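You operate a simulated robot arm through the tools that you are given. There is no shell and no other tool. Be economical: measure what you need, move in short steps, check, and stop when the job is done.

You run a simulated robot arm. Do the job below in one go: nothing can be reset, and whatever is moved stays where it is left.

Task
Try the clog in the sand tray, rub its sole clean and rake the sand level.
Fine: four steps or more; use the brush mat; clog and small rake go back.

It is judged by the outcome, as a careful person would: the job done as asked, and still so three seconds after it is handed in. It fails if anything else is knocked over, pushed out of place, dropped, spilled or broken.

Robot
A 6-joint arm with a two-finger parallel gripper, fixed in place. Base frame: the origin is at the foot of the arm, x ahead of it, y to its left, z up; the work surface is at about z = 750. Readings come in mm, degrees, newtons and seconds.
With the tool pointing down near the work surface it reaches from about 260 to 680 mm from the base axis. Its first joint turns from -66.0 to 66.0 degrees. Payload 2.9 kg.
Tool frame: the origin (TCP) lies between the finger pads and is the grasp point; the fingertips stand 30 mm ahead of it; z points along the fingers, y is the line along which they close. The gripper opens to 110 mm. The fingers are 20 mm wide and 10 mm thick; the gripper's body (48 by 112 mm) begins 55 mm behind the TCP.
Orientation is that of the tool frame in the base frame, as a unit quaternion [x, y, z, w]. With the fingers straight down and closing along the base's y, the tool's x points along the base's -x, its y along +y and its z along -z.

Tools
- The arm moves only by the tool arm_command. Its argument "deltas" is a list of rows, each a list of 3 entries, a list of its own where there are three numbers: the shift along the tool's x, y, z in mm, then the turn, a rotation vector about the tool's x, y, z in degrees, then the closure in counts, from 0 (fully open) to 255 (shut). In form: [[[dx, dy, dz], [wx, wy, wz], jaw], ...]. A call has 1 to 10 rows; each row is the pose to reach, as a shift and turn from the pose commanded when the call began, along the tool's axes at that moment. Each row takes 0.2 s and may step no farther than 50 mm and 8.6 degrees from the row before; otherwise, or with a gripper value out of range, the whole call is refused. Where a pose cannot be reached the arm comes as near as it can. A force on the tool above 70 N (or 10 N above the force at the start of the call, whichever is more), or a blocked arm, ends the call early, and 0.2 s more pass. Each finger travels about 108 mm/s and halts on what it meets, pressing with about 25 N; the grip force reading is that of the motor and also rises with nothing between the fingers. The clock runs only during rows and for 0.2 s after the last one: add rows that repeat a pose to give the fingers time. The reply holds the time, the measured pose of the TCP, the force on the tool along the base axes, the opening and the grip force, in the units named above and with some noise.
- Cameras (640 x 400 px; columns grow to the right, rows downward): "scene" is fixed at [66.8, 429.8, 1380.7]; the picture's right is [-0.83, -0.56, 0.00], its down [-0.35, 0.52, -0.78] and it looks along [0.44, -0.65, -0.62] (base axes); focal length 307 px, centre (320, 200). "wrist" rides on the gripper at [72, 17, -103] in the tool frame; the picture's right is [-0.23, 0.97, 0.00], its down [-0.76, -0.18, -0.62] and it looks along [-0.61, -0.14, 0.78] (tool axes); focal length 222 px, centre (320, 200). There is no depth. A picture from a camera that has moved, and an enlarged one, comes with that camera's place and axes in the base frame and with its lens.
- grab_frame(camera): a new picture of that camera. It takes no simulated time.
- enlarge(camera, box): a new picture of the part [left, top, right, bottom] of that camera's present view, enlarged. It takes no simulated time.
- sign_off(): hands the job in; it is judged then, once.

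Go step by step. Nothing tells you positions but the pictures and the camera data: compare them with the known pose of the tool, close in by small moves and look again before you grip or let go. The budget is 120 turns and 68 pictures, counting those below and the enlarged ones. Unless the task says otherwise, let go and move clear before handing in, and close with one line.

The tools are called after "Call:" as a command line: name --argument value ..., lists and objects as JSON in quotes. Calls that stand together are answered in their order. arm_command: Moves the arm, as the interface text tells. Its arguments: {"type":"object","properties":{"deltas":{"type":"array","items":{"type":"array"}}},"required":["deltas"]} The other tools are called the same way: grab_frame (camera) takes a picture; enlarge (camera, box) takes an enlarged picture of a part of a camera's view; sign_off () hands the job in.

At the start:

```text
clock: 0.0
ee_pos: [442.1, -249.2, 1116.0]
tcp_rot: [0.001, 1.0, 0.001, 0.0]
wrist_force: [0.5, 0.0, 0.3]
opening: 110.0
grip_force: 0.0
```

scene: 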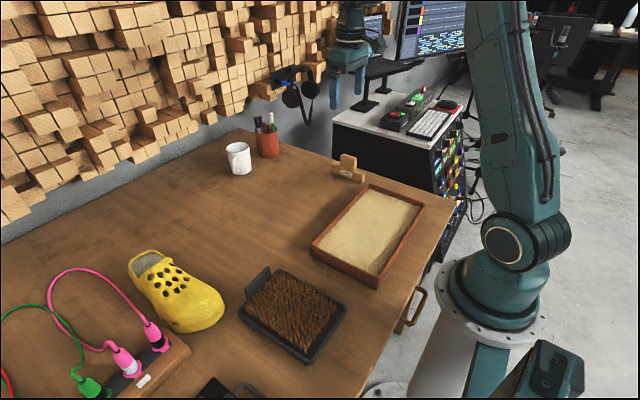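
wrist: 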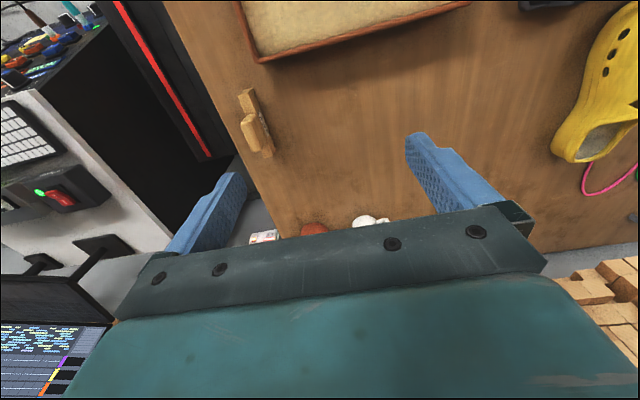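

I see the clog by the power strip, a brush mat in the middle, the sand tray nearest the arm, and a small wooden thing beyond the tray that is probably the rake. I'll enlarge these to measure them.

Call:
enlarge --camera "scene" --box '[290, 130, 450, 300]'

Call:
enlarge --camera "scene" --box '[100, 220, 360, 400]'

Call:
enlarge --camera "scene" --box '[310, 140, 390, 190]'

```text
2.35 times, centred on (370, 215) of scene
camera zoom: at [66.8, 429.8, 1380.7], right [-0.83, -0.56, 0.0], down [-0.35, 0.52, -0.78], along [0.44, -0.65, -0.62], focal length 722 px, centre (202, 165)
```

zoom: 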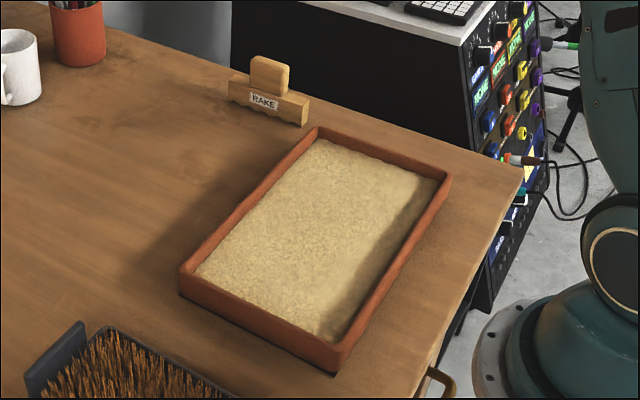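

```text
2.22 times, centred on (230, 310) of scene
camera zoom: at [66.8, 429.8, 1380.7], right [-0.83, -0.56, 0.0], down [-0.35, 0.52, -0.78], along [0.44, -0.65, -0.62], focal length 682 px, centre (520, -44)
```

zoom: 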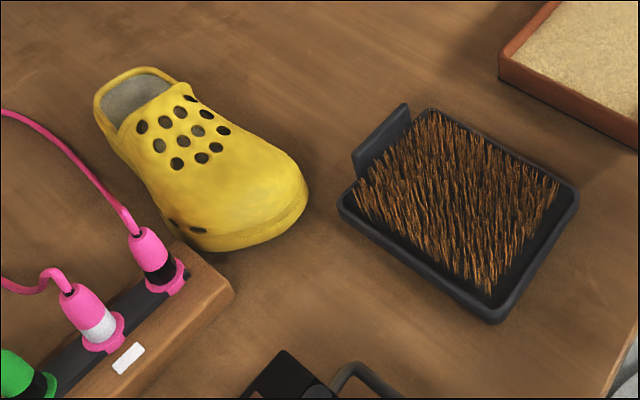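

```text
8.00 times, centred on (350, 165) of scene
camera zoom: at [66.8, 429.8, 1380.7], right [-0.83, -0.56, 0.0], down [-0.35, 0.52, -0.78], along [0.44, -0.65, -0.62], focal length 2455 px, centre (80, 480)
```

zoom: 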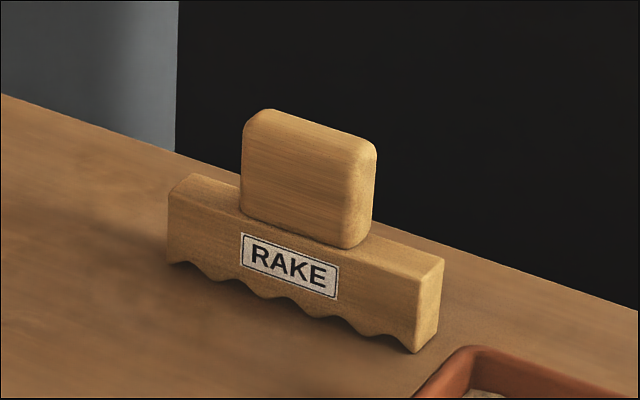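

The rake lies along x near (508, -402), with its knob spanning z of about 786–832. The tray covers x 203–401 and y -348 to -20. Next I'll take the wrist camera over the clog and mat to measure those.

Call:
arm_command --deltas '[[[6, 46, 8], [0, 0, 0], 0], [[12, 92, 16], [0, 0, 0], 0], [[18, 138, 24], [0, 0, 0], 0], [[24, 184, 32], [0, 0, 0], 0], [[30, 230, 40], [0, 0, 0], 0], [[36, 276, 48], [0, 0, 0], 0], [[42, 322, 56], [0, 0, 0], 0], [[48, 368, 64], [0, 0, 0], 0], [[54, 414, 72], [0, 0, 0], 0], [[60, 460, 80], [0, 0, 0], 0]]'

Call:
grab_frame --camera "wrist"

Call:
grab_frame --camera "scene"

```text
clock: 2.2
ee_pos: [382.0, 211.1, 1036.1]
tcp_rot: [0.0, 1.0, 0.0, 0.0]
wrist_force: [-0.5, 0.1, -0.3]
opening: 110.2
grip_force: 0.0
```

```text
62 pictures are left
camera wrist: at [309.8, 227.5, 1139.7], right [0.23, 0.97, 0.0], down [0.76, -0.18, 0.62], along [0.61, -0.14, -0.78], focal length 222 px, centre (320, 200)
```

wrist: 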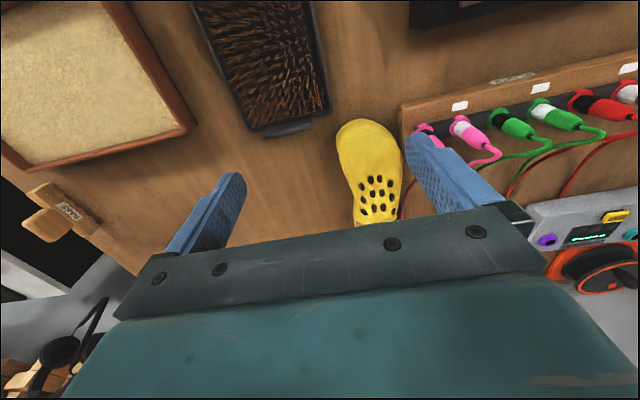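

```text
61 pictures are left
```

scene: 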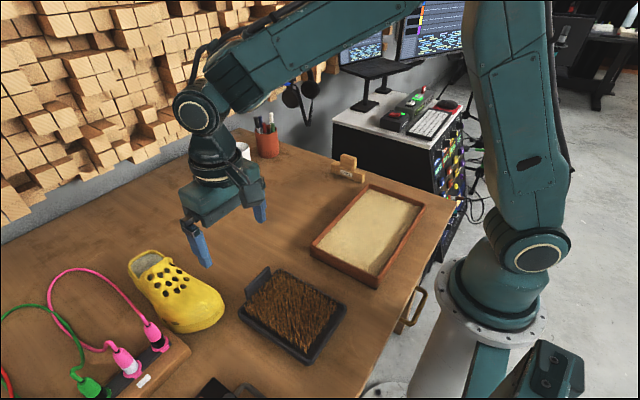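

The clog lies nearly along x, with its toe towards the arm at about (450, 257). I'll back the arm off so the wrist camera sees all of it.

Call:
arm_command --deltas '[[[40, 20, 10], [0, 0, 0], 0], [[80, 40, 20], [0, 0, 0], 0], [[110, 55, 30], [0, 0, 0], 0]]'

Call:
grab_frame --camera "wrist"

Call:
enlarge --camera "wrist" --box '[220, 60, 460, 210]'

```text
clock: 3.0
ee_pos: [275.9, 263.4, 1005.4]
tcp_rot: [0.0, 1.0, 0.0, 0.0]
wrist_force: [0.9, -0.2, 0.6]
opening: 110.0
grip_force: 0.0
```

```text
60 pictures are left
camera wrist: at [203.3, 280.4, 1110.2], right [0.23, 0.97, 0.0], down [0.76, -0.18, 0.62], along [0.61, -0.14, -0.78], focal length 222 px, centre (320, 200)
```

wrist: 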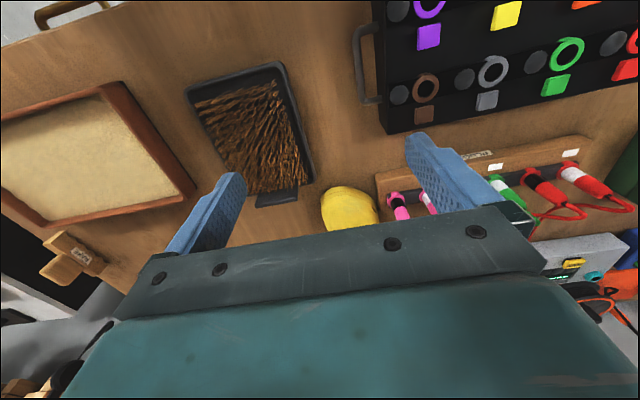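

```text
2.67 times, centred on (340, 135) of wrist
camera zoom: at [203.3, 280.4, 1110.2], right [0.23, 0.97, 0.0], down [0.76, -0.18, 0.62], along [0.61, -0.14, -0.78], focal length 592 px, centre (267, 373)
```

zoom: 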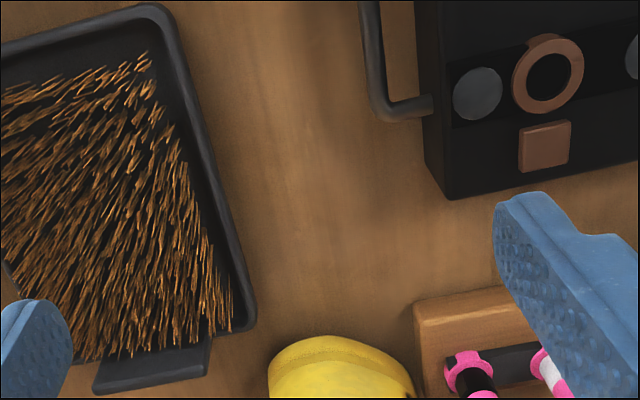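

I went the wrong way, because the far side is hidden by the gripper. I'll move forward over the clog instead.

Call:
arm_command --deltas '[[[-45, -5, -10], [0, 0, 0], 0], [[-90, -10, -20], [0, 0, 0], 0], [[-135, -10, -30], [0, 0, 0], 0], [[-180, -10, -40], [0, 0, 0], 0], [[-225, -10, -50], [0, 0, 0], 0], [[-260, -10, -50], [0, 0, 0], 0]]'

Call:
grab_frame --camera "wrist"

Call:
enlarge --camera "wrist" --box '[240, 0, 480, 150]'

```text
clock: 4.4
ee_pos: [534.5, 255.7, 1053.4]
tcp_rot: [0.001, 1.0, 0.0, -0.001]
wrist_force: [0.2, -0.1, -0.2]
opening: 110.1
grip_force: 0.0
```

```text
58 pictures are left
camera wrist: at [461.3, 272.5, 1157.2], right [0.23, 0.97, 0.0], down [0.76, -0.18, 0.62], along [0.61, -0.14, -0.78], focal length 222 px, centre (320, 200)
```

wrist: 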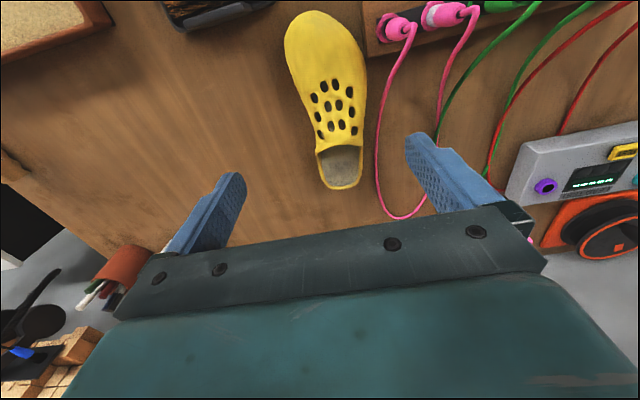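

```text
2.67 times, centred on (360, 75) of wrist
camera zoom: at [461.3, 272.5, 1157.2], right [0.23, 0.97, 0.0], down [0.76, -0.18, 0.62], along [0.61, -0.14, -0.78], focal length 592 px, centre (213, 533)
```

zoom: 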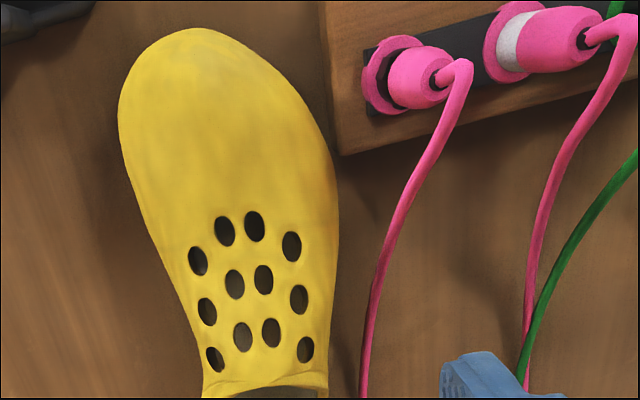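

The clog runs along x from about 448 to 715, centred on y≈270, with its vamp rim near x=626 at z≈825. I'll go above the vamp at (600, 271) and look again before lowering.

Call:
arm_command --deltas '[[[-22, 5, 40], [0, 0, 0], 0], [[-44, 10, 80], [0, 0, 0], 0], [[-65, 15, 120], [0, 0, 0], 0], [[-65, 15, 143], [0, 0, 0], 0]]'

Call:
grab_frame --camera "wrist"

Call:
enlarge --camera "scene" --box '[80, 150, 280, 350]'

```text
clock: 5.4
ee_pos: [598.8, 270.9, 910.2]
tcp_rot: [0.0, 1.0, 0.0, -0.001]
wrist_force: [-0.4, -0.4, -0.5]
opening: 109.9
grip_force: 0.1
```

```text
56 pictures are left
camera wrist: at [524.6, 287.9, 1013.4], right [0.23, 0.97, 0.0], down [0.76, -0.18, 0.62], along [0.61, -0.14, -0.78], focal length 222 px, centre (320, 200)
```

wrist: 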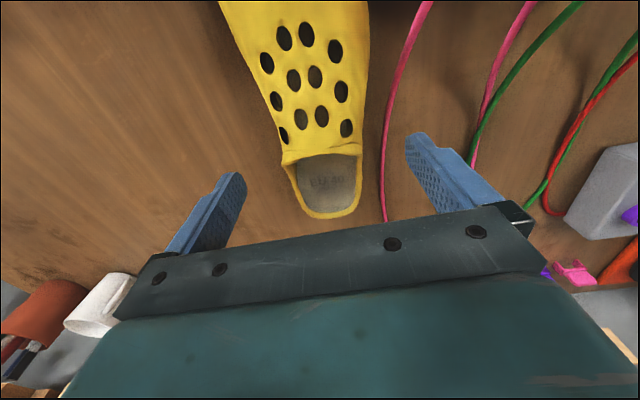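

```text
2.00 times, centred on (180, 250) of scene
camera zoom: at [66.8, 429.8, 1380.7], right [-0.83, -0.56, 0.0], down [-0.35, 0.52, -0.78], along [0.44, -0.65, -0.62], focal length 614 px, centre (600, 100)
```

zoom: 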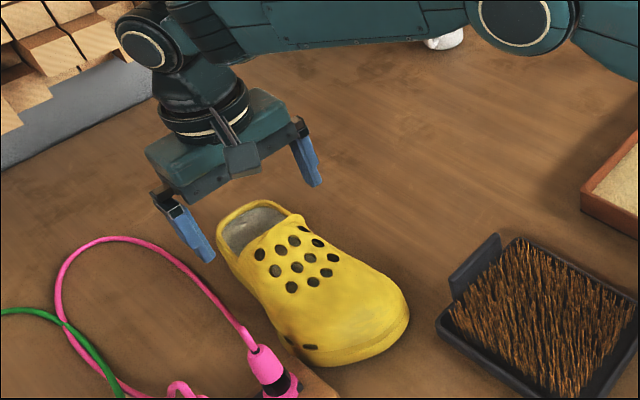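

The TCP is over the vamp about 4 mm off centre, and the shoe is turned roughly 4°. I'll correct both, lower partway and check the finger clearance.

Call:
arm_command --deltas '[[[0, 4, 30], [0, 0, 4], 0], [[0, 4, 60], [0, 0, 4], 0], [[0, 4, 75], [0, 0, 4], 0]]'

Call:
grab_frame --camera "wrist"

Call:
enlarge --camera "scene" --box '[100, 200, 260, 350]'

```text
clock: 6.2
ee_pos: [597.2, 276.1, 839.1]
tcp_rot: [0.034, 0.999, 0.0, 0.0]
wrist_force: [-1.0, -1.0, 1.0]
opening: 110.1
grip_force: 0.0
```

```text
54 pictures are left
camera wrist: at [525.5, 296.6, 941.0], right [0.3, 0.96, 0.0], down [0.75, -0.23, 0.62], along [0.6, -0.18, -0.78], focal length 222 px, centre (320, 200)
```

wrist: 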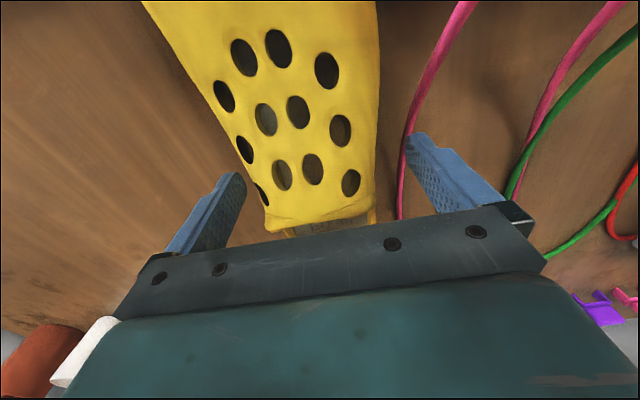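

```text
2.67 times, centred on (180, 275) of scene
camera zoom: at [66.8, 429.8, 1380.7], right [-0.83, -0.56, 0.0], down [-0.35, 0.52, -0.78], along [0.44, -0.65, -0.62], focal length 818 px, centre (693, 0)
```

zoom: 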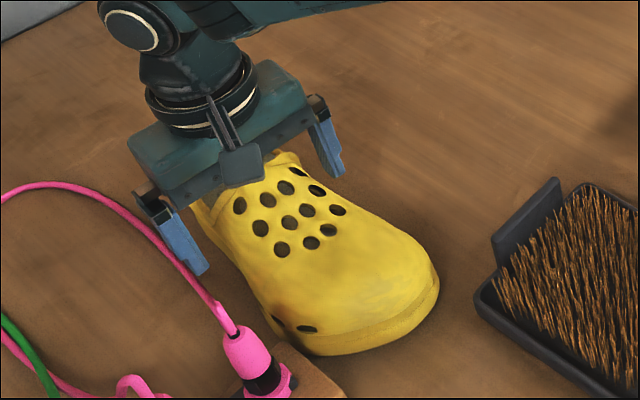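

The vamp crest is around z≈840 and the shoe is about 85–93 mm wide here, so the fingers should pass on both sides. I'll lower gently, watching the force.

Call:
arm_command --deltas '[[[0, 0, 8], [0, 0, 0], 0], [[0, 0, 16], [0, 0, 0], 0], [[0, 0, 24], [0, 0, 0], 0]]'

Call:
grab_frame --camera "wrist"

Call:
enlarge --camera "scene" --box '[110, 210, 240, 340]'

```text
clock: 7.0
ee_pos: [598.5, 274.9, 814.2]
tcp_rot: [0.035, 0.999, 0.0, -0.001]
wrist_force: [0.7, -0.3, 0.4]
opening: 109.9
grip_force: 0.0
```

```text
52 pictures are left
camera wrist: at [526.5, 296.3, 917.7], right [0.29, 0.96, 0.0], down [0.75, -0.23, 0.62], along [0.6, -0.18, -0.78], focal length 222 px, centre (320, 200)
```

wrist: 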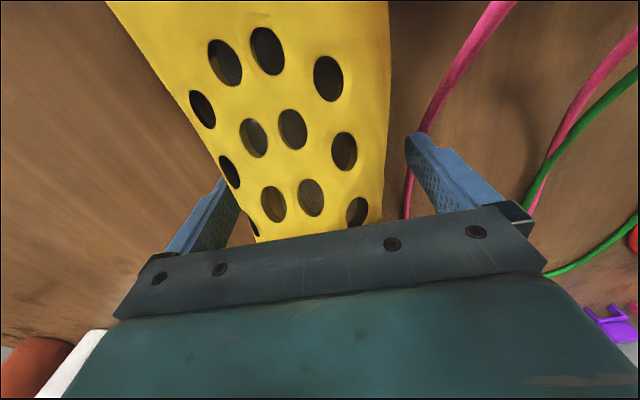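

```text
3.08 times, centred on (175, 275) of scene
camera zoom: at [66.8, 429.8, 1380.7], right [-0.83, -0.56, 0.0], down [-0.35, 0.52, -0.78], along [0.44, -0.65, -0.62], focal length 944 px, centre (766, -31)
```

zoom: 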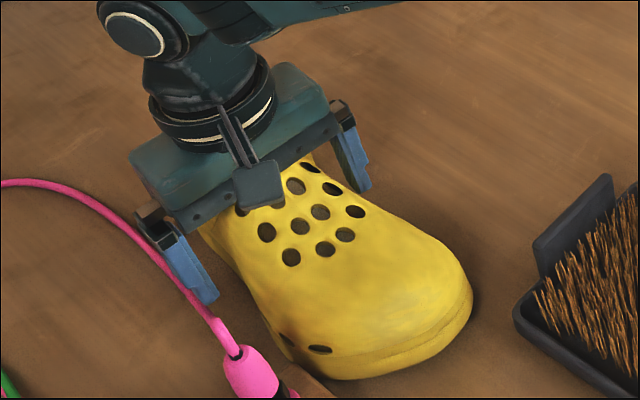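

The shoe sits about 6 mm to the right (-y) of the gripper's centre. I'll shift that way, lower another 6 mm and close.

Call:
arm_command --deltas '[[[0, -6, 0], [0, 0, 0], 0], [[0, -6, 6], [0, 0, 0], 0], [[0, -6, 6], [0, 0, 0], 100], [[0, -6, 6], [0, 0, 0], 200], [[0, -6, 6], [0, 0, 0], 255], [[0, -6, 6], [0, 0, 0], 255]]'

Call:
grab_frame --camera "wrist"

```text
clock: 8.4
ee_pos: [597.5, 270.2, 807.6]
tcp_rot: [0.035, 0.999, 0.0, 0.0]
wrist_force: [0.2, -0.1, -0.9]
opening: 95.1
grip_force: 24.7
```

```text
50 pictures are left
camera wrist: at [526.4, 290.8, 911.5], right [0.29, 0.96, 0.0], down [0.75, -0.23, 0.62], along [0.6, -0.18, -0.78], focal length 222 px, centre (320, 200)
```

wrist: 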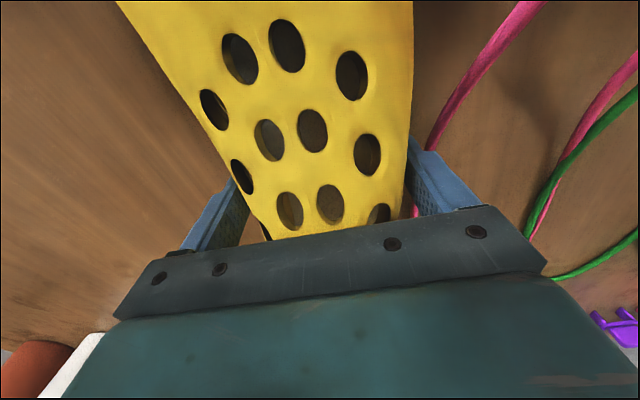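

The clog is gripped at 95 mm opening with 25 N. The pick-up pose to return to is (597.5, 270.2, 807.6). I'll lift straight up and check it.

Call:
arm_command --deltas '[[[0, 0, -5], [0, 0, 0], 255], [[0, 0, -15], [0, 0, 0], 255], [[0, 0, -35], [0, 0, 0], 255], [[0, 0, -65], [0, 0, 0], 255], [[0, 0, -100], [0, 0, 0], 255]]'

Call:
grab_frame --camera "scene"

```text
clock: 9.6
ee_pos: [597.8, 268.3, 908.8]
tcp_rot: [0.035, 0.999, 0.0, 0.0]
wrist_force: [-0.1, -0.5, -1.8]
opening: 94.8
grip_force: 24.6
```

```text
49 pictures are left
```

scene: 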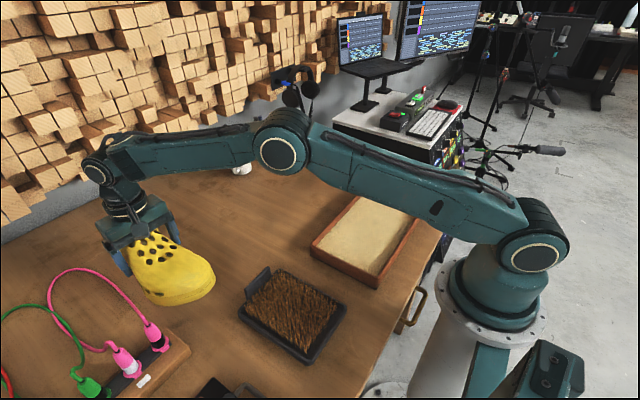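

The clog came up level and weighs about 0.2 kg. I'll swing it over the tray, turning it so its toe points along +y and it fits the tray's long side.

Call:
arm_command --deltas '[[[22, -41, 0], [0, 0, 8.6], 255], [[44, -82, 0], [0, 0, 17.2], 255], [[66, -123, 0], [0, 0, 25.8], 255], [[88, -164, 0], [0, 0, 34.4], 255], [[110, -205, 0], [0, 0, 43], 255], [[132, -246, 0], [0, 0, 51.6], 255], [[154, -287, 0], [0, 0, 60.2], 255], [[176, -328, 0], [0, 0, 68.8], 255], [[198, -369, 0], [0, 0, 77.4], 255], [[220, -410, 0], [0, 0, 86], 255]]'

Call:
grab_frame --camera "scene"

```text
clock: 11.8
ee_pos: [351.6, -121.0, 905.1]
tcp_rot: [0.707, 0.707, -0.001, 0.0]
wrist_force: [0.3, -0.4, -1.6]
opening: 94.9
grip_force: 24.7
```

```text
48 pictures are left
```

scene: 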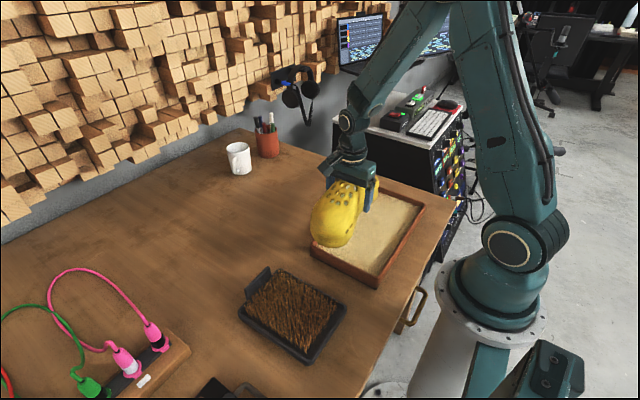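

The clog now points along +y over the tray. I'll bring it to the first step position at about x=280, y=-203 and check the clearances.

Call:
arm_command --deltas '[[[-30, -25, 0], [0, 0, 0], 255], [[-60, -50, 5], [0, 0, 0], 255], [[-82, -72, 20], [0, 0, 0], 255], [[-82, -72, 35], [0, 0, 0], 255]]'

Call:
enlarge --camera "scene" --box '[290, 130, 450, 300]'

Call:
grab_frame --camera "wrist"

```text
clock: 12.8
ee_pos: [278.0, -203.9, 869.5]
tcp_rot: [0.707, 0.708, 0.0, 0.0]
wrist_force: [0.0, 0.4, -1.6]
opening: 95.0
grip_force: 25.3
```

```text
2.35 times, centred on (370, 215) of scene
camera zoom: at [66.8, 429.8, 1380.7], right [-0.83, -0.56, 0.0], down [-0.35, 0.52, -0.78], along [0.44, -0.65, -0.62], focal length 722 px, centre (202, 165)
```

zoom: 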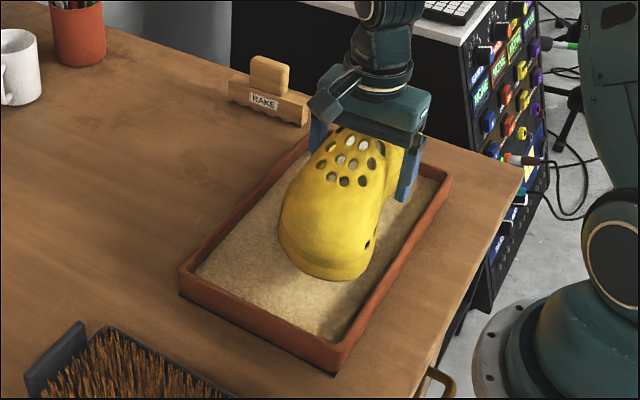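

```text
46 pictures are left
camera wrist: at [294.2, -133.3, 973.3], right [0.97, -0.23, 0.0], down [-0.18, -0.76, 0.62], along [-0.14, -0.61, -0.78], focal length 222 px, centre (320, 200)
```

wrist: 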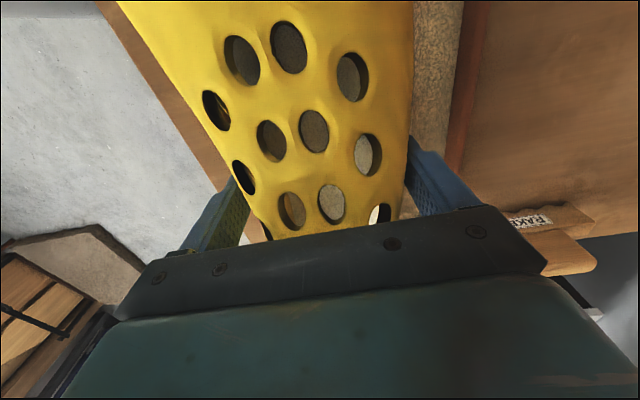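

The clog clears both tray walls by about 12 mm. I'll shift to x=286 and lower until the sole meets the sand.

Call:
arm_command --deltas '[[[0, 8, 10], [0, 0, 0], 255], [[0, 8, 22], [0, 0, 0], 255], [[0, 8, 28], [0, 0, 0], 255], [[0, 8, 32], [0, 0, 0], 255]]'

```text
clock: 13.8
ee_pos: [284.8, -207.9, 839.3]
tcp_rot: [0.707, 0.707, -0.001, 0.0]
wrist_force: [0.8, 0.3, -1.4]
opening: 94.8
grip_force: 24.9
```

Call:
arm_command --deltas '[[[3, 0, 4], [0, 0, 0], 255], [[3, 0, 7], [0, 0, 0], 255]]'

```text
clock: 14.4
ee_pos: [283.7, -204.1, 831.9]
tcp_rot: [0.707, 0.707, 0.0, 0.0]
wrist_force: [-0.2, 0.0, -2.2]
opening: 94.7
grip_force: 25.5
```

No contact yet with the sole at about z≈774, so I'll continue in small steps.

Call:
arm_command --deltas '[[[0, 0, 3], [0, 0, 0], 255], [[0, 0, 5], [0, 0, 0], 255]]'

Call:
enlarge --camera "scene" --box '[290, 160, 430, 300]'

```text
clock: 15.0
ee_pos: [285.1, -204.2, 827.8]
tcp_rot: [0.707, 0.707, 0.0, 0.0]
wrist_force: [0.1, -0.6, -1.9]
opening: 94.7
grip_force: 24.9
```

```text
2.86 times, centred on (360, 230) of scene
camera zoom: at [66.8, 429.8, 1380.7], right [-0.83, -0.56, 0.0], down [-0.35, 0.52, -0.78], along [0.44, -0.65, -0.62], focal length 877 px, centre (206, 114)
```

zoom: 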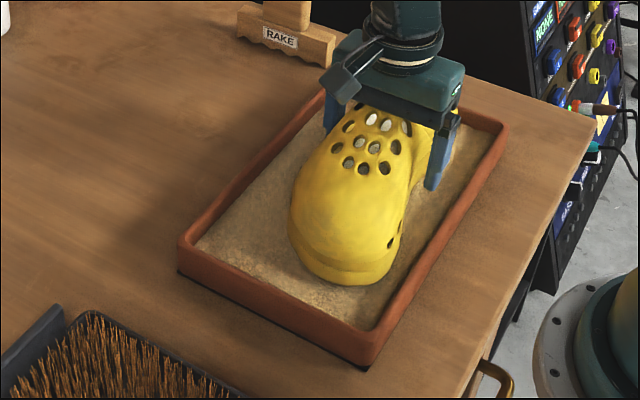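

Call:
arm_command --deltas '[[[0, 0, 3], [0, 0, 0], 255], [[0, 0, 6], [0, 0, 0], 255]]'

```text
clock: 15.6
ee_pos: [285.2, -204.7, 821.6]
tcp_rot: [0.707, 0.707, 0.001, 0.001]
wrist_force: [-7.1, 3.2, 27.3]
opening: 94.7
grip_force: 25.6
```

The sole is pressing at about 27 N. I'll lift and see whether it left a print.

Call:
arm_command --deltas '[[[0, 0, -10], [0, 0, 0], 255], [[0, 0, -35], [0, 0, 0], 255], [[0, 0, -70], [0, 0, 0], 255]]'

Call:
enlarge --camera "scene" --box '[290, 160, 430, 300]'

```text
clock: 16.4
ee_pos: [284.8, -202.5, 894.2]
tcp_rot: [0.707, 0.707, -0.001, 0.0]
wrist_force: [-0.3, 0.0, -1.2]
opening: 94.9
grip_force: 24.9
```

```text
2.86 times, centred on (360, 230) of scene
camera zoom: at [66.8, 429.8, 1380.7], right [-0.83, -0.56, 0.0], down [-0.35, 0.52, -0.78], along [0.44, -0.65, -0.62], focal length 877 px, centre (206, 114)
```

zoom: 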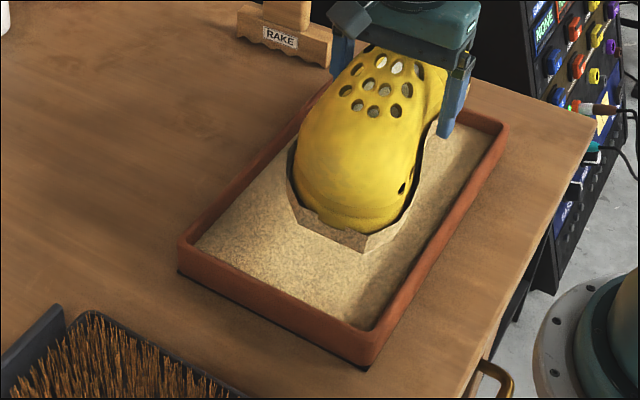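

It left a clear print. Now the second step, further over at x≈322.

Call:
arm_command --deltas '[[[5, 37, 0], [0, 0, 0], 255], [[5, 37, 35], [0, 0, 0], 255], [[5, 37, 60], [0, 0, 0], 255], [[5, 37, 67], [0, 0, 0], 255], [[5, 37, 71], [0, 0, 0], 255]]'

Call:
arm_command --deltas '[[[0, 0, -10], [0, 0, 0], 255], [[0, 0, -35], [0, 0, 0], 255], [[0, 0, -71], [0, 0, 0], 255]]'

Call:
enlarge --camera "scene" --box '[290, 160, 430, 300]'

```text
clock: 17.6
ee_pos: [320.0, -198.9, 822.7]
tcp_rot: [0.707, 0.707, 0.001, 0.001]
wrist_force: [-2.8, 0.5, 9.5]
opening: 94.5
grip_force: 25.5
```

```text
clock: 18.4
ee_pos: [320.8, -199.6, 892.2]
tcp_rot: [0.707, 0.707, 0.0, 0.0]
wrist_force: [0.2, -0.2, -0.8]
opening: 94.9
grip_force: 24.6
```

```text
2.86 times, centred on (360, 230) of scene
camera zoom: at [66.8, 429.8, 1380.7], right [-0.83, -0.56, 0.0], down [-0.35, 0.52, -0.78], along [0.44, -0.65, -0.62], focal length 877 px, centre (206, 114)
```

zoom: 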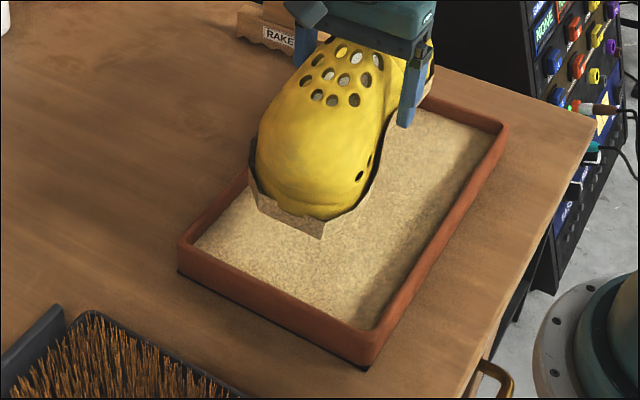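

A crust of sand now clings to the sole. Third and fourth steps next, at different spots and pressed slightly deeper.

Call:
arm_command --deltas '[[[-14, -17, 0], [0, 0, 0], 255], [[-14, -17, 35], [0, 0, 0], 255], [[-14, -17, 60], [0, 0, 0], 255], [[-14, -17, 67], [0, 0, 0], 255], [[-14, -17, 72], [0, 0, 0], 255]]'

Call:
arm_command --deltas '[[[0, 0, -10], [0, 0, 0], 255], [[0, 0, -40], [0, 0, 0], 255], [[0, 0, -72], [0, 0, 0], 255]]'

Call:
arm_command --deltas '[[[24, -17, 0], [0, 0, 0], 255], [[24, -17, 35], [0, 0, 0], 255], [[24, -17, 60], [0, 0, 0], 255], [[24, -17, 67], [0, 0, 0], 255], [[24, -17, 72], [0, 0, 0], 255]]'

Call:
arm_command --deltas '[[[0, 0, -10], [0, 0, 0], 255], [[0, 0, -45], [0, 0, 0], 255], [[0, 0, -85], [0, 0, 0], 255]]'

Call:
enlarge --camera "scene" --box '[290, 160, 430, 300]'

```text
clock: 19.5
ee_pos: [305.8, -212.2, 828.0]
tcp_rot: [0.706, 0.708, 0.001, 0.004]
wrist_force: [-4.8, 2.2, 14.0]
opening: 95.7
grip_force: 24.7
stopped in row 5: the force on the tool passed its limit (the readings are from after the stop); the commanded pose is now the measured one
```

```text
clock: 20.3
ee_pos: [306.6, -214.3, 900.4]
tcp_rot: [0.707, 0.707, 0.002, 0.004]
wrist_force: [-1.0, 0.2, -1.7]
opening: 95.3
grip_force: 24.8
```

```text
clock: 21.5
ee_pos: [288.1, -188.7, 828.1]
tcp_rot: [0.707, 0.707, 0.002, 0.005]
wrist_force: [-4.7, -2.7, 16.2]
opening: 95.4
grip_force: 24.8
```

```text
clock: 22.3
ee_pos: [289.3, -188.6, 913.4]
tcp_rot: [0.707, 0.707, 0.0, 0.003]
wrist_force: [0.1, -0.9, -1.5]
opening: 95.7
grip_force: 25.0
```

```text
2.86 times, centred on (360, 230) of scene
camera zoom: at [66.8, 429.8, 1380.7], right [-0.83, -0.56, 0.0], down [-0.35, 0.52, -0.78], along [0.44, -0.65, -0.62], focal length 877 px, centre (206, 114)
```

zoom: 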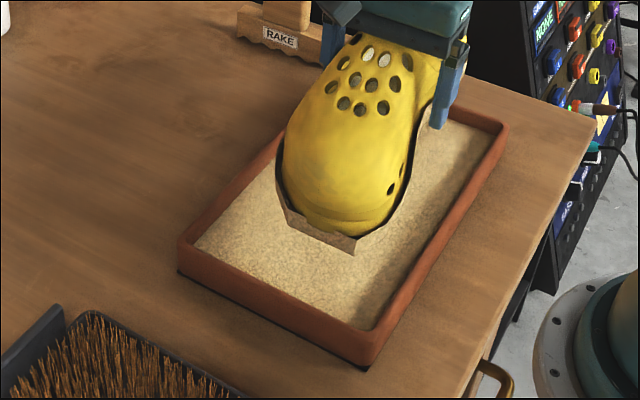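

Four steps are done and the sole is sandy. I'll now carry the clog towards the brush mat, turning it back to its original heading, and look at the uncovered sand.

Call:
arm_command --deltas '[[[25, 2, -15], [0, 0, -8.6], 255], [[55, 5, -20], [0, 0, -17.2], 255], [[90, 8, -20], [0, 0, -25.8], 255], [[125, 11, -20], [0, 0, -34.4], 255], [[160, 14, -20], [0, 0, -43], 255], [[195, 16, -20], [0, 0, -51.6], 255], [[230, 18, -20], [0, 0, -60.2], 255], [[265, 20, -20], [0, 0, -68.8], 255], [[300, 22, -20], [0, 0, -77.4], 255], [[334, 24, -20], [0, 0, -86], 255]]'

Call:
grab_frame --camera "scene"

Call:
enlarge --camera "scene" --box '[290, 160, 430, 300]'

```text
clock: 24.5
ee_pos: [312.2, 148.4, 931.5]
tcp_rot: [0.034, 0.999, -0.002, 0.004]
wrist_force: [0.0, 0.7, -1.6]
opening: 95.4
grip_force: 24.5
```

```text
41 pictures are left
```

scene: 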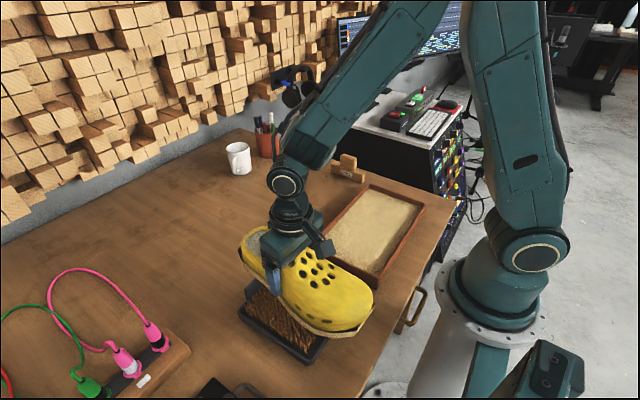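

```text
2.86 times, centred on (360, 230) of scene
camera zoom: at [66.8, 429.8, 1380.7], right [-0.83, -0.56, 0.0], down [-0.35, 0.52, -0.78], along [0.44, -0.65, -0.62], focal length 877 px, centre (206, 114)
```

zoom: 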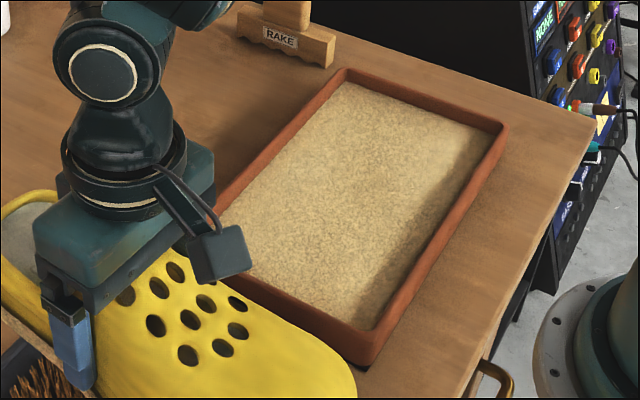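

Call:
enlarge --camera "scene" --box '[335, 180, 415, 260]'

Call:
enlarge --camera "scene" --box '[230, 220, 390, 370]'

```text
5.00 times, centred on (375, 220) of scene
camera zoom: at [66.8, 429.8, 1380.7], right [-0.83, -0.56, 0.0], down [-0.35, 0.52, -0.78], along [0.44, -0.65, -0.62], focal length 1535 px, centre (45, 100)
```

zoom: 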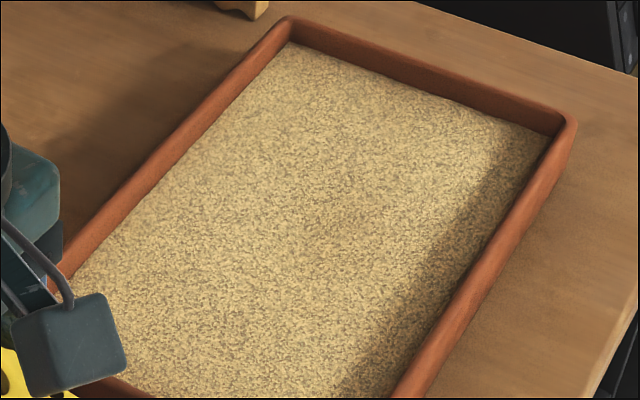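

```text
2.67 times, centred on (310, 295) of scene
camera zoom: at [66.8, 429.8, 1380.7], right [-0.83, -0.56, 0.0], down [-0.35, 0.52, -0.78], along [0.44, -0.65, -0.62], focal length 818 px, centre (347, -53)
```

zoom: 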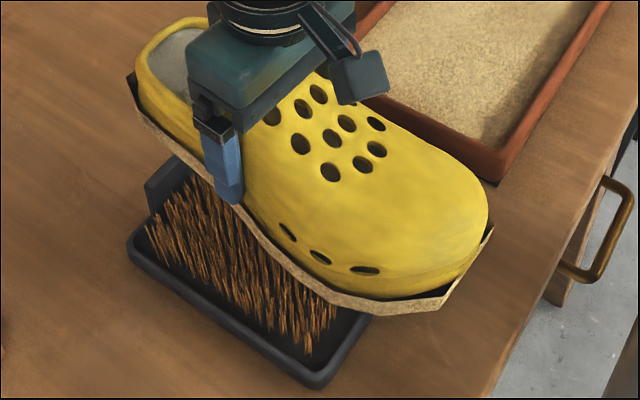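

The sole is coated all round, but I can't see clear prints in the sand and some presses were light. Before cleaning I'll go back and add two firmer steps to be safe.

Call:
arm_command --deltas '[[[-3, -35, 0], [0, 0, 8.6], 255], [[-6, -70, 0], [0, 0, 17.2], 255], [[-9, -105, 0], [0, 0, 25.8], 255], [[-12, -140, 0], [0, 0, 34.4], 255], [[-15, -175, 0], [0, 0, 43], 255], [[-18, -210, 0], [0, 0, 51.6], 255], [[-22, -245, 0], [0, 0, 60.2], 255], [[-26, -280, 0], [0, 0, 68.8], 255], [[-30, -315, 0], [0, 0, 77.4], 255], [[-34, -347, 0], [0, 0, 86], 255]]'

Call:
arm_command --deltas '[[[0, 0, 40], [0, 0, 0], 255], [[0, 0, 80], [0, 0, 0], 255], [[0, 0, 98], [0, 0, 0], 255], [[0, 0, 103], [0, 0, 0], 255]]'

```text
clock: 26.7
ee_pos: [322.1, -203.8, 932.1]
tcp_rot: [0.708, 0.706, 0.001, 0.004]
wrist_force: [0.6, 0.0, -2.8]
opening: 95.2
grip_force: 25.4
```

```text
clock: 27.7
ee_pos: [322.0, -204.0, 831.0]
tcp_rot: [0.707, 0.707, 0.001, 0.004]
wrist_force: [-0.1, 0.4, -1.8]
opening: 95.3
grip_force: 25.3
```

Call:
arm_command --deltas '[[[0, 0, 3], [0, 0, 0], 255], [[0, 0, 5], [0, 0, 0], 255], [[0, 0, 5], [0, 0, 0], 255]]'

```text
clock: 28.5
ee_pos: [322.8, -203.4, 826.3]
tcp_rot: [0.707, 0.708, 0.002, 0.005]
wrist_force: [-0.5, -4.1, 9.5]
opening: 95.4
grip_force: 24.8
```

Call:
arm_command --deltas '[[[0, 0, 2], [0, 0, 0], 255], [[0, 0, 3], [0, 0, 0], 255]]'

Call:
enlarge --camera "scene" --box '[290, 160, 430, 300]'

```text
clock: 29.1
ee_pos: [323.0, -203.2, 822.5]
tcp_rot: [0.707, 0.707, 0.001, 0.003]
wrist_force: [-7.9, -6.1, 18.5]
opening: 95.4
grip_force: 25.2
```

```text
2.86 times, centred on (360, 230) of scene
camera zoom: at [66.5, 429.8, 1380.7], right [-0.83, -0.56, 0.0], down [-0.35, 0.52, -0.78], along [0.44, -0.65, -0.62], focal length 877 px, centre (206, 114)
```

zoom: 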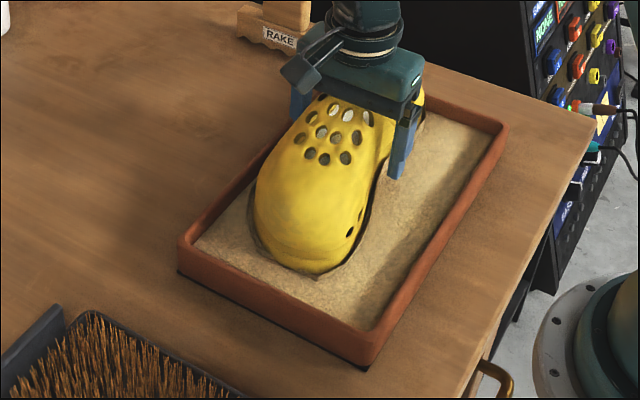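

That press sank the sole in firmly. I'll lift and make one more at the other side.

Call:
arm_command --deltas '[[[0, 0, -20], [0, 0, 0], 255], [[0, 0, -55], [0, 0, 0], 255], [[8, -34, -60], [0, 0, 0], 255], [[8, -34, -30], [0, 0, 0], 255], [[8, -34, -8], [0, 0, 0], 255], [[8, -34, -4], [0, 0, 0], 255], [[8, -34, 0], [0, 0, 0], 255], [[8, -34, 0], [0, 0, 0], 255]]'

Call:
arm_command --deltas '[[[0, 0, -20], [0, 0, 0], 255], [[0, 0, -60], [0, 0, 0], 255], [[0, 0, -108], [0, 0, 0], 255]]'

```text
clock: 30.9
ee_pos: [289.2, -197.1, 821.8]
tcp_rot: [0.707, 0.707, 0.002, 0.005]
wrist_force: [-3.2, -3.1, 16.1]
opening: 95.2
grip_force: 24.5
```

```text
clock: 31.7
ee_pos: [289.4, -190.8, 931.5]
tcp_rot: [0.707, 0.707, 0.0, 0.003]
wrist_force: [0.1, 0.5, -1.7]
opening: 95.0
grip_force: 24.7
```

Six steps are made. Now back over the brush mat.

Call:
arm_command --deltas '[[[25, 2, 0], [0, 0, -8.6], 255], [[55, 5, 0], [0, 0, -17.2], 255], [[90, 8, 0], [0, 0, -25.8], 255], [[125, 11, 0], [0, 0, -34.4], 255], [[160, 14, 0], [0, 0, -43], 255], [[195, 16, 0], [0, 0, -51.6], 255], [[230, 18, 0], [0, 0, -60.2], 255], [[265, 20, 0], [0, 0, -68.8], 255], [[300, 22, 0], [0, 0, -77.4], 255], [[338, 24, 0], [0, 0, -86], 255]]'

Call:
enlarge --camera "scene" --box '[310, 165, 430, 285]'

Call:
grab_frame --camera "wrist"

```text
clock: 33.9
ee_pos: [312.0, 143.6, 928.8]
tcp_rot: [0.035, 0.999, -0.001, 0.003]
wrist_force: [0.8, 0.2, -1.6]
opening: 95.1
grip_force: 25.0
```

```text
3.33 times, centred on (370, 225) of scene
camera zoom: at [66.8, 429.8, 1380.6], right [-0.83, -0.56, 0.0], down [-0.35, 0.52, -0.78], along [0.44, -0.65, -0.62], focal length 1023 px, centre (153, 117)
```

zoom: 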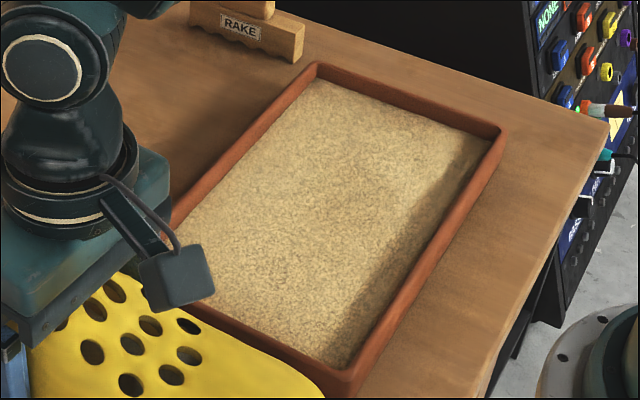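

```text
35 pictures are left
camera wrist: at [239.1, 164.5, 1031.9], right [0.29, 0.96, 0.0], down [0.74, -0.23, 0.63], along [0.6, -0.19, -0.78], focal length 222 px, centre (320, 200)
```

wrist: 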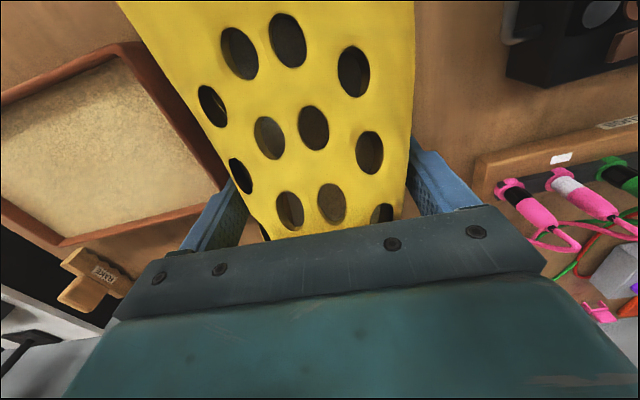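

The clog hangs over the mat. I'll back off slightly from the mat's end plate and lower towards the bristles.

Call:
arm_command --deltas '[[[10, 2, 30], [0, 0, 0], 255], [[10, 2, 65], [0, 0, 0], 255]]'

Call:
enlarge --camera "scene" --box '[220, 230, 380, 370]'

```text
clock: 34.5
ee_pos: [303.6, 146.1, 863.9]
tcp_rot: [0.034, 0.999, 0.0, 0.005]
wrist_force: [-1.1, -0.9, 2.6]
opening: 95.3
grip_force: 25.5
```

```text
2.86 times, centred on (300, 300) of scene
camera zoom: at [66.7, 429.8, 1380.7], right [-0.83, -0.56, 0.0], down [-0.35, 0.52, -0.78], along [0.44, -0.65, -0.62], focal length 877 px, centre (377, -86)
```

zoom: 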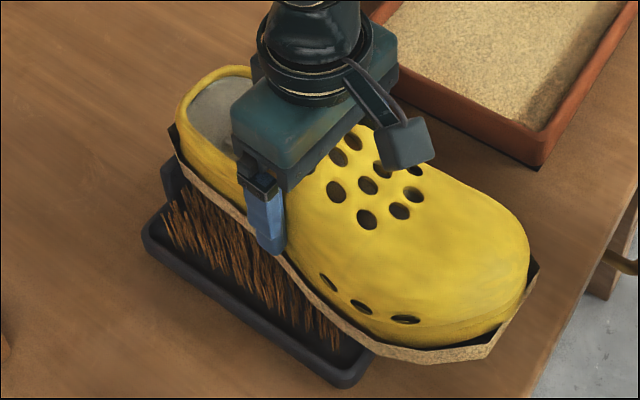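

Contact has started at about 4 N. I'll press a few mm more and make the first gentle strokes, watching whether the mat stays put.

Call:
arm_command --deltas '[[[0, 0, 3], [0, 0, 0], 255], [[10, 0, 3], [0, 0, 0], 255], [[20, 0, 3], [0, 0, 0], 255], [[30, 0, 3], [0, 0, 0], 255], [[20, 0, 3], [0, 0, 0], 255], [[10, 0, 3], [0, 0, 0], 255], [[0, 0, 3], [0, 0, 0], 255]]'

Call:
enlarge --camera "scene" --box '[220, 230, 380, 370]'

```text
clock: 36.1
ee_pos: [303.2, 145.5, 860.0]
tcp_rot: [0.034, 0.999, -0.001, 0.003]
wrist_force: [-1.4, -0.1, 1.1]
opening: 95.1
grip_force: 24.7
```

```text
2.86 times, centred on (300, 300) of scene
camera zoom: at [66.7, 429.8, 1380.7], right [-0.83, -0.56, 0.0], down [-0.35, 0.52, -0.78], along [0.44, -0.65, -0.62], focal length 877 px, centre (377, -86)
```

zoom: 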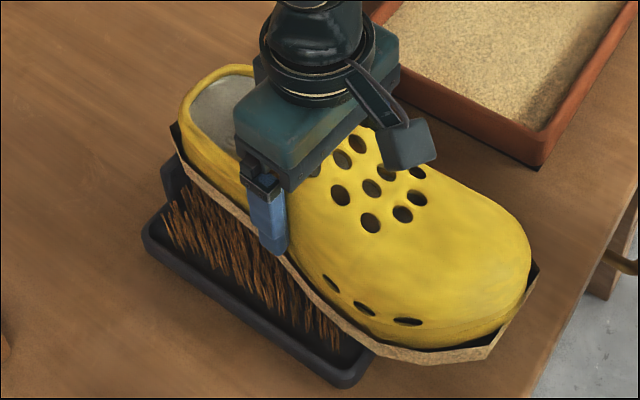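

The mat didn't move. I'll press deeper into the bristles and rub with longer strokes.

Call:
arm_command --deltas '[[[0, 0, 5], [0, 0, 0], 255], [[20, 0, 6], [0, 0, 0], 255], [[40, 0, 6], [0, 0, 0], 255], [[20, 0, 6], [0, 0, 0], 255], [[0, 0, 6], [0, 0, 0], 255], [[20, 0, 6], [0, 0, 0], 255], [[40, 0, 6], [0, 0, 0], 255], [[20, 0, 6], [0, 0, 0], 255], [[0, 0, 6], [0, 0, 0], 255]]'

Call:
enlarge --camera "scene" --box '[220, 230, 380, 370]'

```text
clock: 38.1
ee_pos: [304.7, 146.3, 855.0]
tcp_rot: [0.034, 0.999, -0.001, 0.003]
wrist_force: [-2.5, -0.1, 3.0]
opening: 95.1
grip_force: 24.9
```

```text
2.86 times, centred on (300, 300) of scene
camera zoom: at [66.7, 429.8, 1380.7], right [-0.83, -0.56, 0.0], down [-0.35, 0.52, -0.78], along [0.44, -0.65, -0.62], focal length 877 px, centre (377, -86)
```

zoom: 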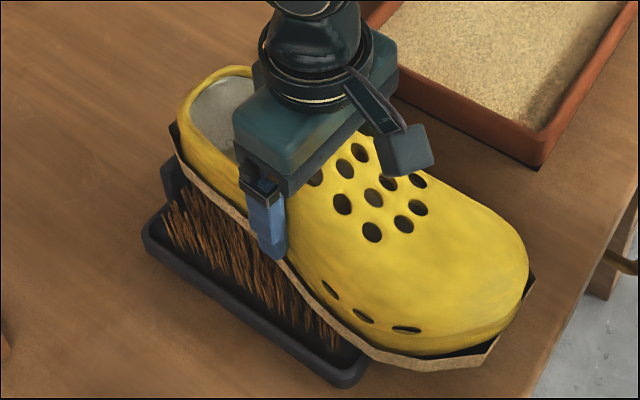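

The sand band at the sole edge is thinning. I'll press a little more and keep rubbing lengthwise and sideways.

Call:
arm_command --deltas '[[[10, 0, 4], [0, 0, 0], 255], [[40, 0, 5], [0, 0, 0], 255], [[5, 0, 5], [0, 0, 0], 255], [[40, 0, 5], [0, 0, 0], 255], [[5, 0, 5], [0, 0, 0], 255], [[40, 0, 5], [0, 0, 0], 255], [[5, 0, 5], [0, 0, 0], 255], [[5, 15, 5], [0, 0, 0], 255], [[5, -15, 5], [0, 0, 0], 255], [[5, 0, 5], [0, 0, 0], 255]]'

Call:
arm_command --deltas '[[[30, 0, 0], [0, 0, 0], 255], [[0, 0, 0], [0, 0, 0], 255], [[30, 0, 0], [0, 0, 0], 255], [[0, 0, 0], [0, 0, 0], 255], [[30, 0, 0], [0, 0, 0], 255], [[0, 0, 0], [0, 0, 0], 255], [[30, 0, 0], [0, 0, 0], 255], [[0, 0, 0], [0, 0, 0], 255]]'

Call:
enlarge --camera "scene" --box '[220, 230, 380, 370]'

```text
clock: 40.3
ee_pos: [298.4, 145.5, 850.5]
tcp_rot: [0.035, 0.999, -0.002, 0.004]
wrist_force: [-0.7, 0.3, -1.7]
opening: 95.3
grip_force: 24.4
```

```text
clock: 42.1
ee_pos: [297.6, 145.9, 848.0]
tcp_rot: [0.035, 0.999, -0.002, 0.003]
wrist_force: [0.2, 0.0, -2.3]
opening: 95.1
grip_force: 25.0
```

```text
2.86 times, centred on (300, 300) of scene
camera zoom: at [66.8, 429.8, 1380.7], right [-0.83, -0.56, 0.0], down [-0.35, 0.52, -0.78], along [0.44, -0.65, -0.62], focal length 877 px, centre (377, -86)
```

zoom: 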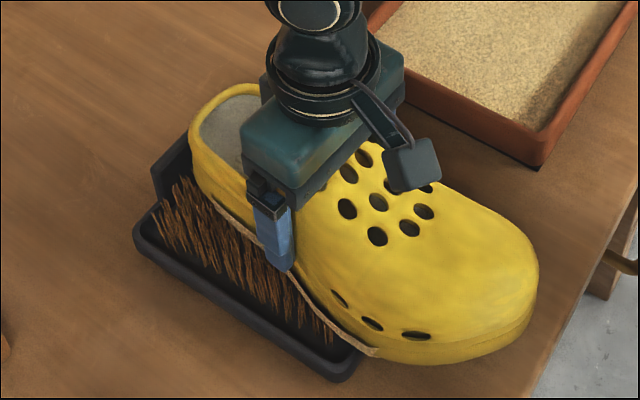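

Most of the sand is gone; only a strip in the middle remains. The mat seems to have been nudged a few mm by the heel, so I'll stay further from its end plate and lower until the bristles bear.

Call:
arm_command --deltas '[[[15, 0, 4], [0, 0, 0], 255], [[15, 0, 8], [0, 0, 0], 255], [[15, 0, 8], [0, 0, 0], 255]]'

```text
clock: 42.6
ee_pos: [290.7, 149.7, 844.8]
tcp_rot: [0.035, 0.999, 0.002, 0.014]
wrist_force: [-0.8, -2.5, 11.7]
opening: 95.6
grip_force: 25.1
stopped in row 2: the force on the tool passed its limit (the readings are from after the stop); the commanded pose is now the measured one
```

The bristles bear firmly at this height. I'll ease off 2 mm, undo the slight tilt, and rub at this level.

Call:
arm_command --deltas '[[[5, -3, -2], [0.3, 1.6, 0], 255], [[5, -3, -2], [0.3, 1.6, 0], 255]]'

Call:
enlarge --camera "scene" --box '[220, 230, 380, 370]'

```text
clock: 43.2
ee_pos: [285.8, 147.0, 847.8]
tcp_rot: [0.036, 0.999, 0.002, 0.002]
wrist_force: [5.4, 2.1, 12.5]
opening: 95.7
grip_force: 24.8
```

```text
2.86 times, centred on (300, 300) of scene
camera zoom: at [66.8, 429.8, 1380.7], right [-0.83, -0.56, 0.0], down [-0.35, 0.52, -0.78], along [0.44, -0.65, -0.62], focal length 877 px, centre (377, -86)
```

zoom: 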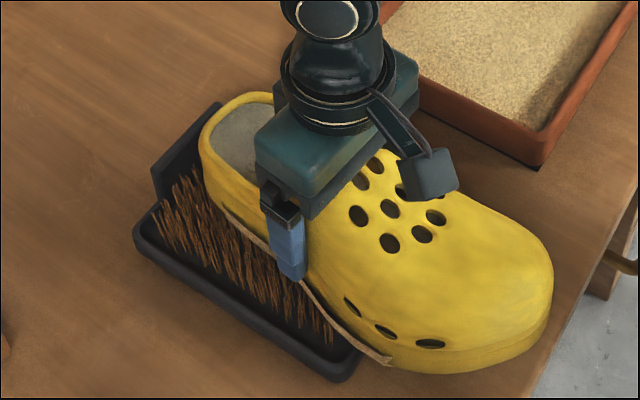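

Call:
arm_command --deltas '[[[0, 8, -1], [0, 0, 0], 255], [[0, -8, -1], [0, 0, 0], 255], [[0, 8, -1], [0, 0, 0], 255], [[0, -8, -1], [0, 0, 0], 255], [[0, 8, -1], [0, 0, 0], 255], [[0, 0, -1], [0, 0, 0], 255], [[15, 0, -1], [0, 0, 0], 255], [[-5, 0, -1], [0, 0, 0], 255], [[15, 0, -1], [0, 0, 0], 255], [[0, 0, -1], [0, 0, 0], 255]]'

Call:
enlarge --camera "scene" --box '[220, 230, 380, 370]'

```text
clock: 45.4
ee_pos: [285.3, 147.4, 849.3]
tcp_rot: [0.035, 0.999, -0.001, 0.0]
wrist_force: [0.0, 0.2, -0.9]
opening: 95.3
grip_force: 24.7
```

```text
2.86 times, centred on (300, 300) of scene
camera zoom: at [66.8, 429.8, 1380.7], right [-0.83, -0.56, 0.0], down [-0.35, 0.52, -0.78], along [0.44, -0.65, -0.62], focal length 877 px, centre (377, -86)
```

zoom: 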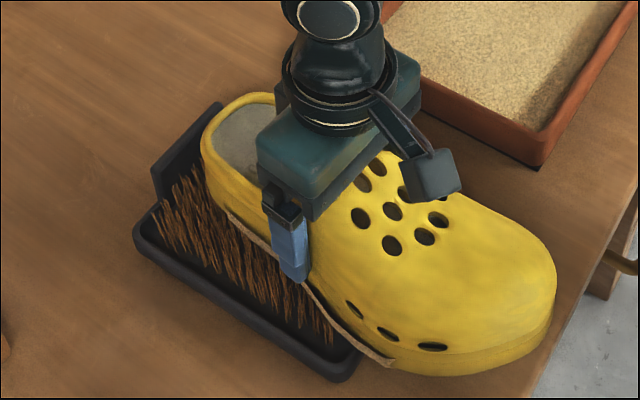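

Contact had eased off. I'll lower 2 mm and rub again with larger strokes towards the arm.

Call:
arm_command --deltas '[[[0, 0, 2], [0, 0, 0], 255], [[20, 0, 2], [0, 0, 0], 255], [[0, 0, 2], [0, 0, 0], 255], [[20, 0, 2.5], [0, 0, 0], 255], [[0, 0, 2.5], [0, 0, 0], 255], [[20, 0, 3], [0, 0, 0], 255], [[0, 0, 3], [0, 0, 0], 255], [[0, 0, 3], [0, 0, 0], 255]]'

```text
clock: 47.2
ee_pos: [284.0, 144.6, 846.9]
tcp_rot: [0.036, 0.999, -0.001, -0.002]
wrist_force: [-3.5, 0.4, 5.9]
opening: 95.4
grip_force: 25.0
```

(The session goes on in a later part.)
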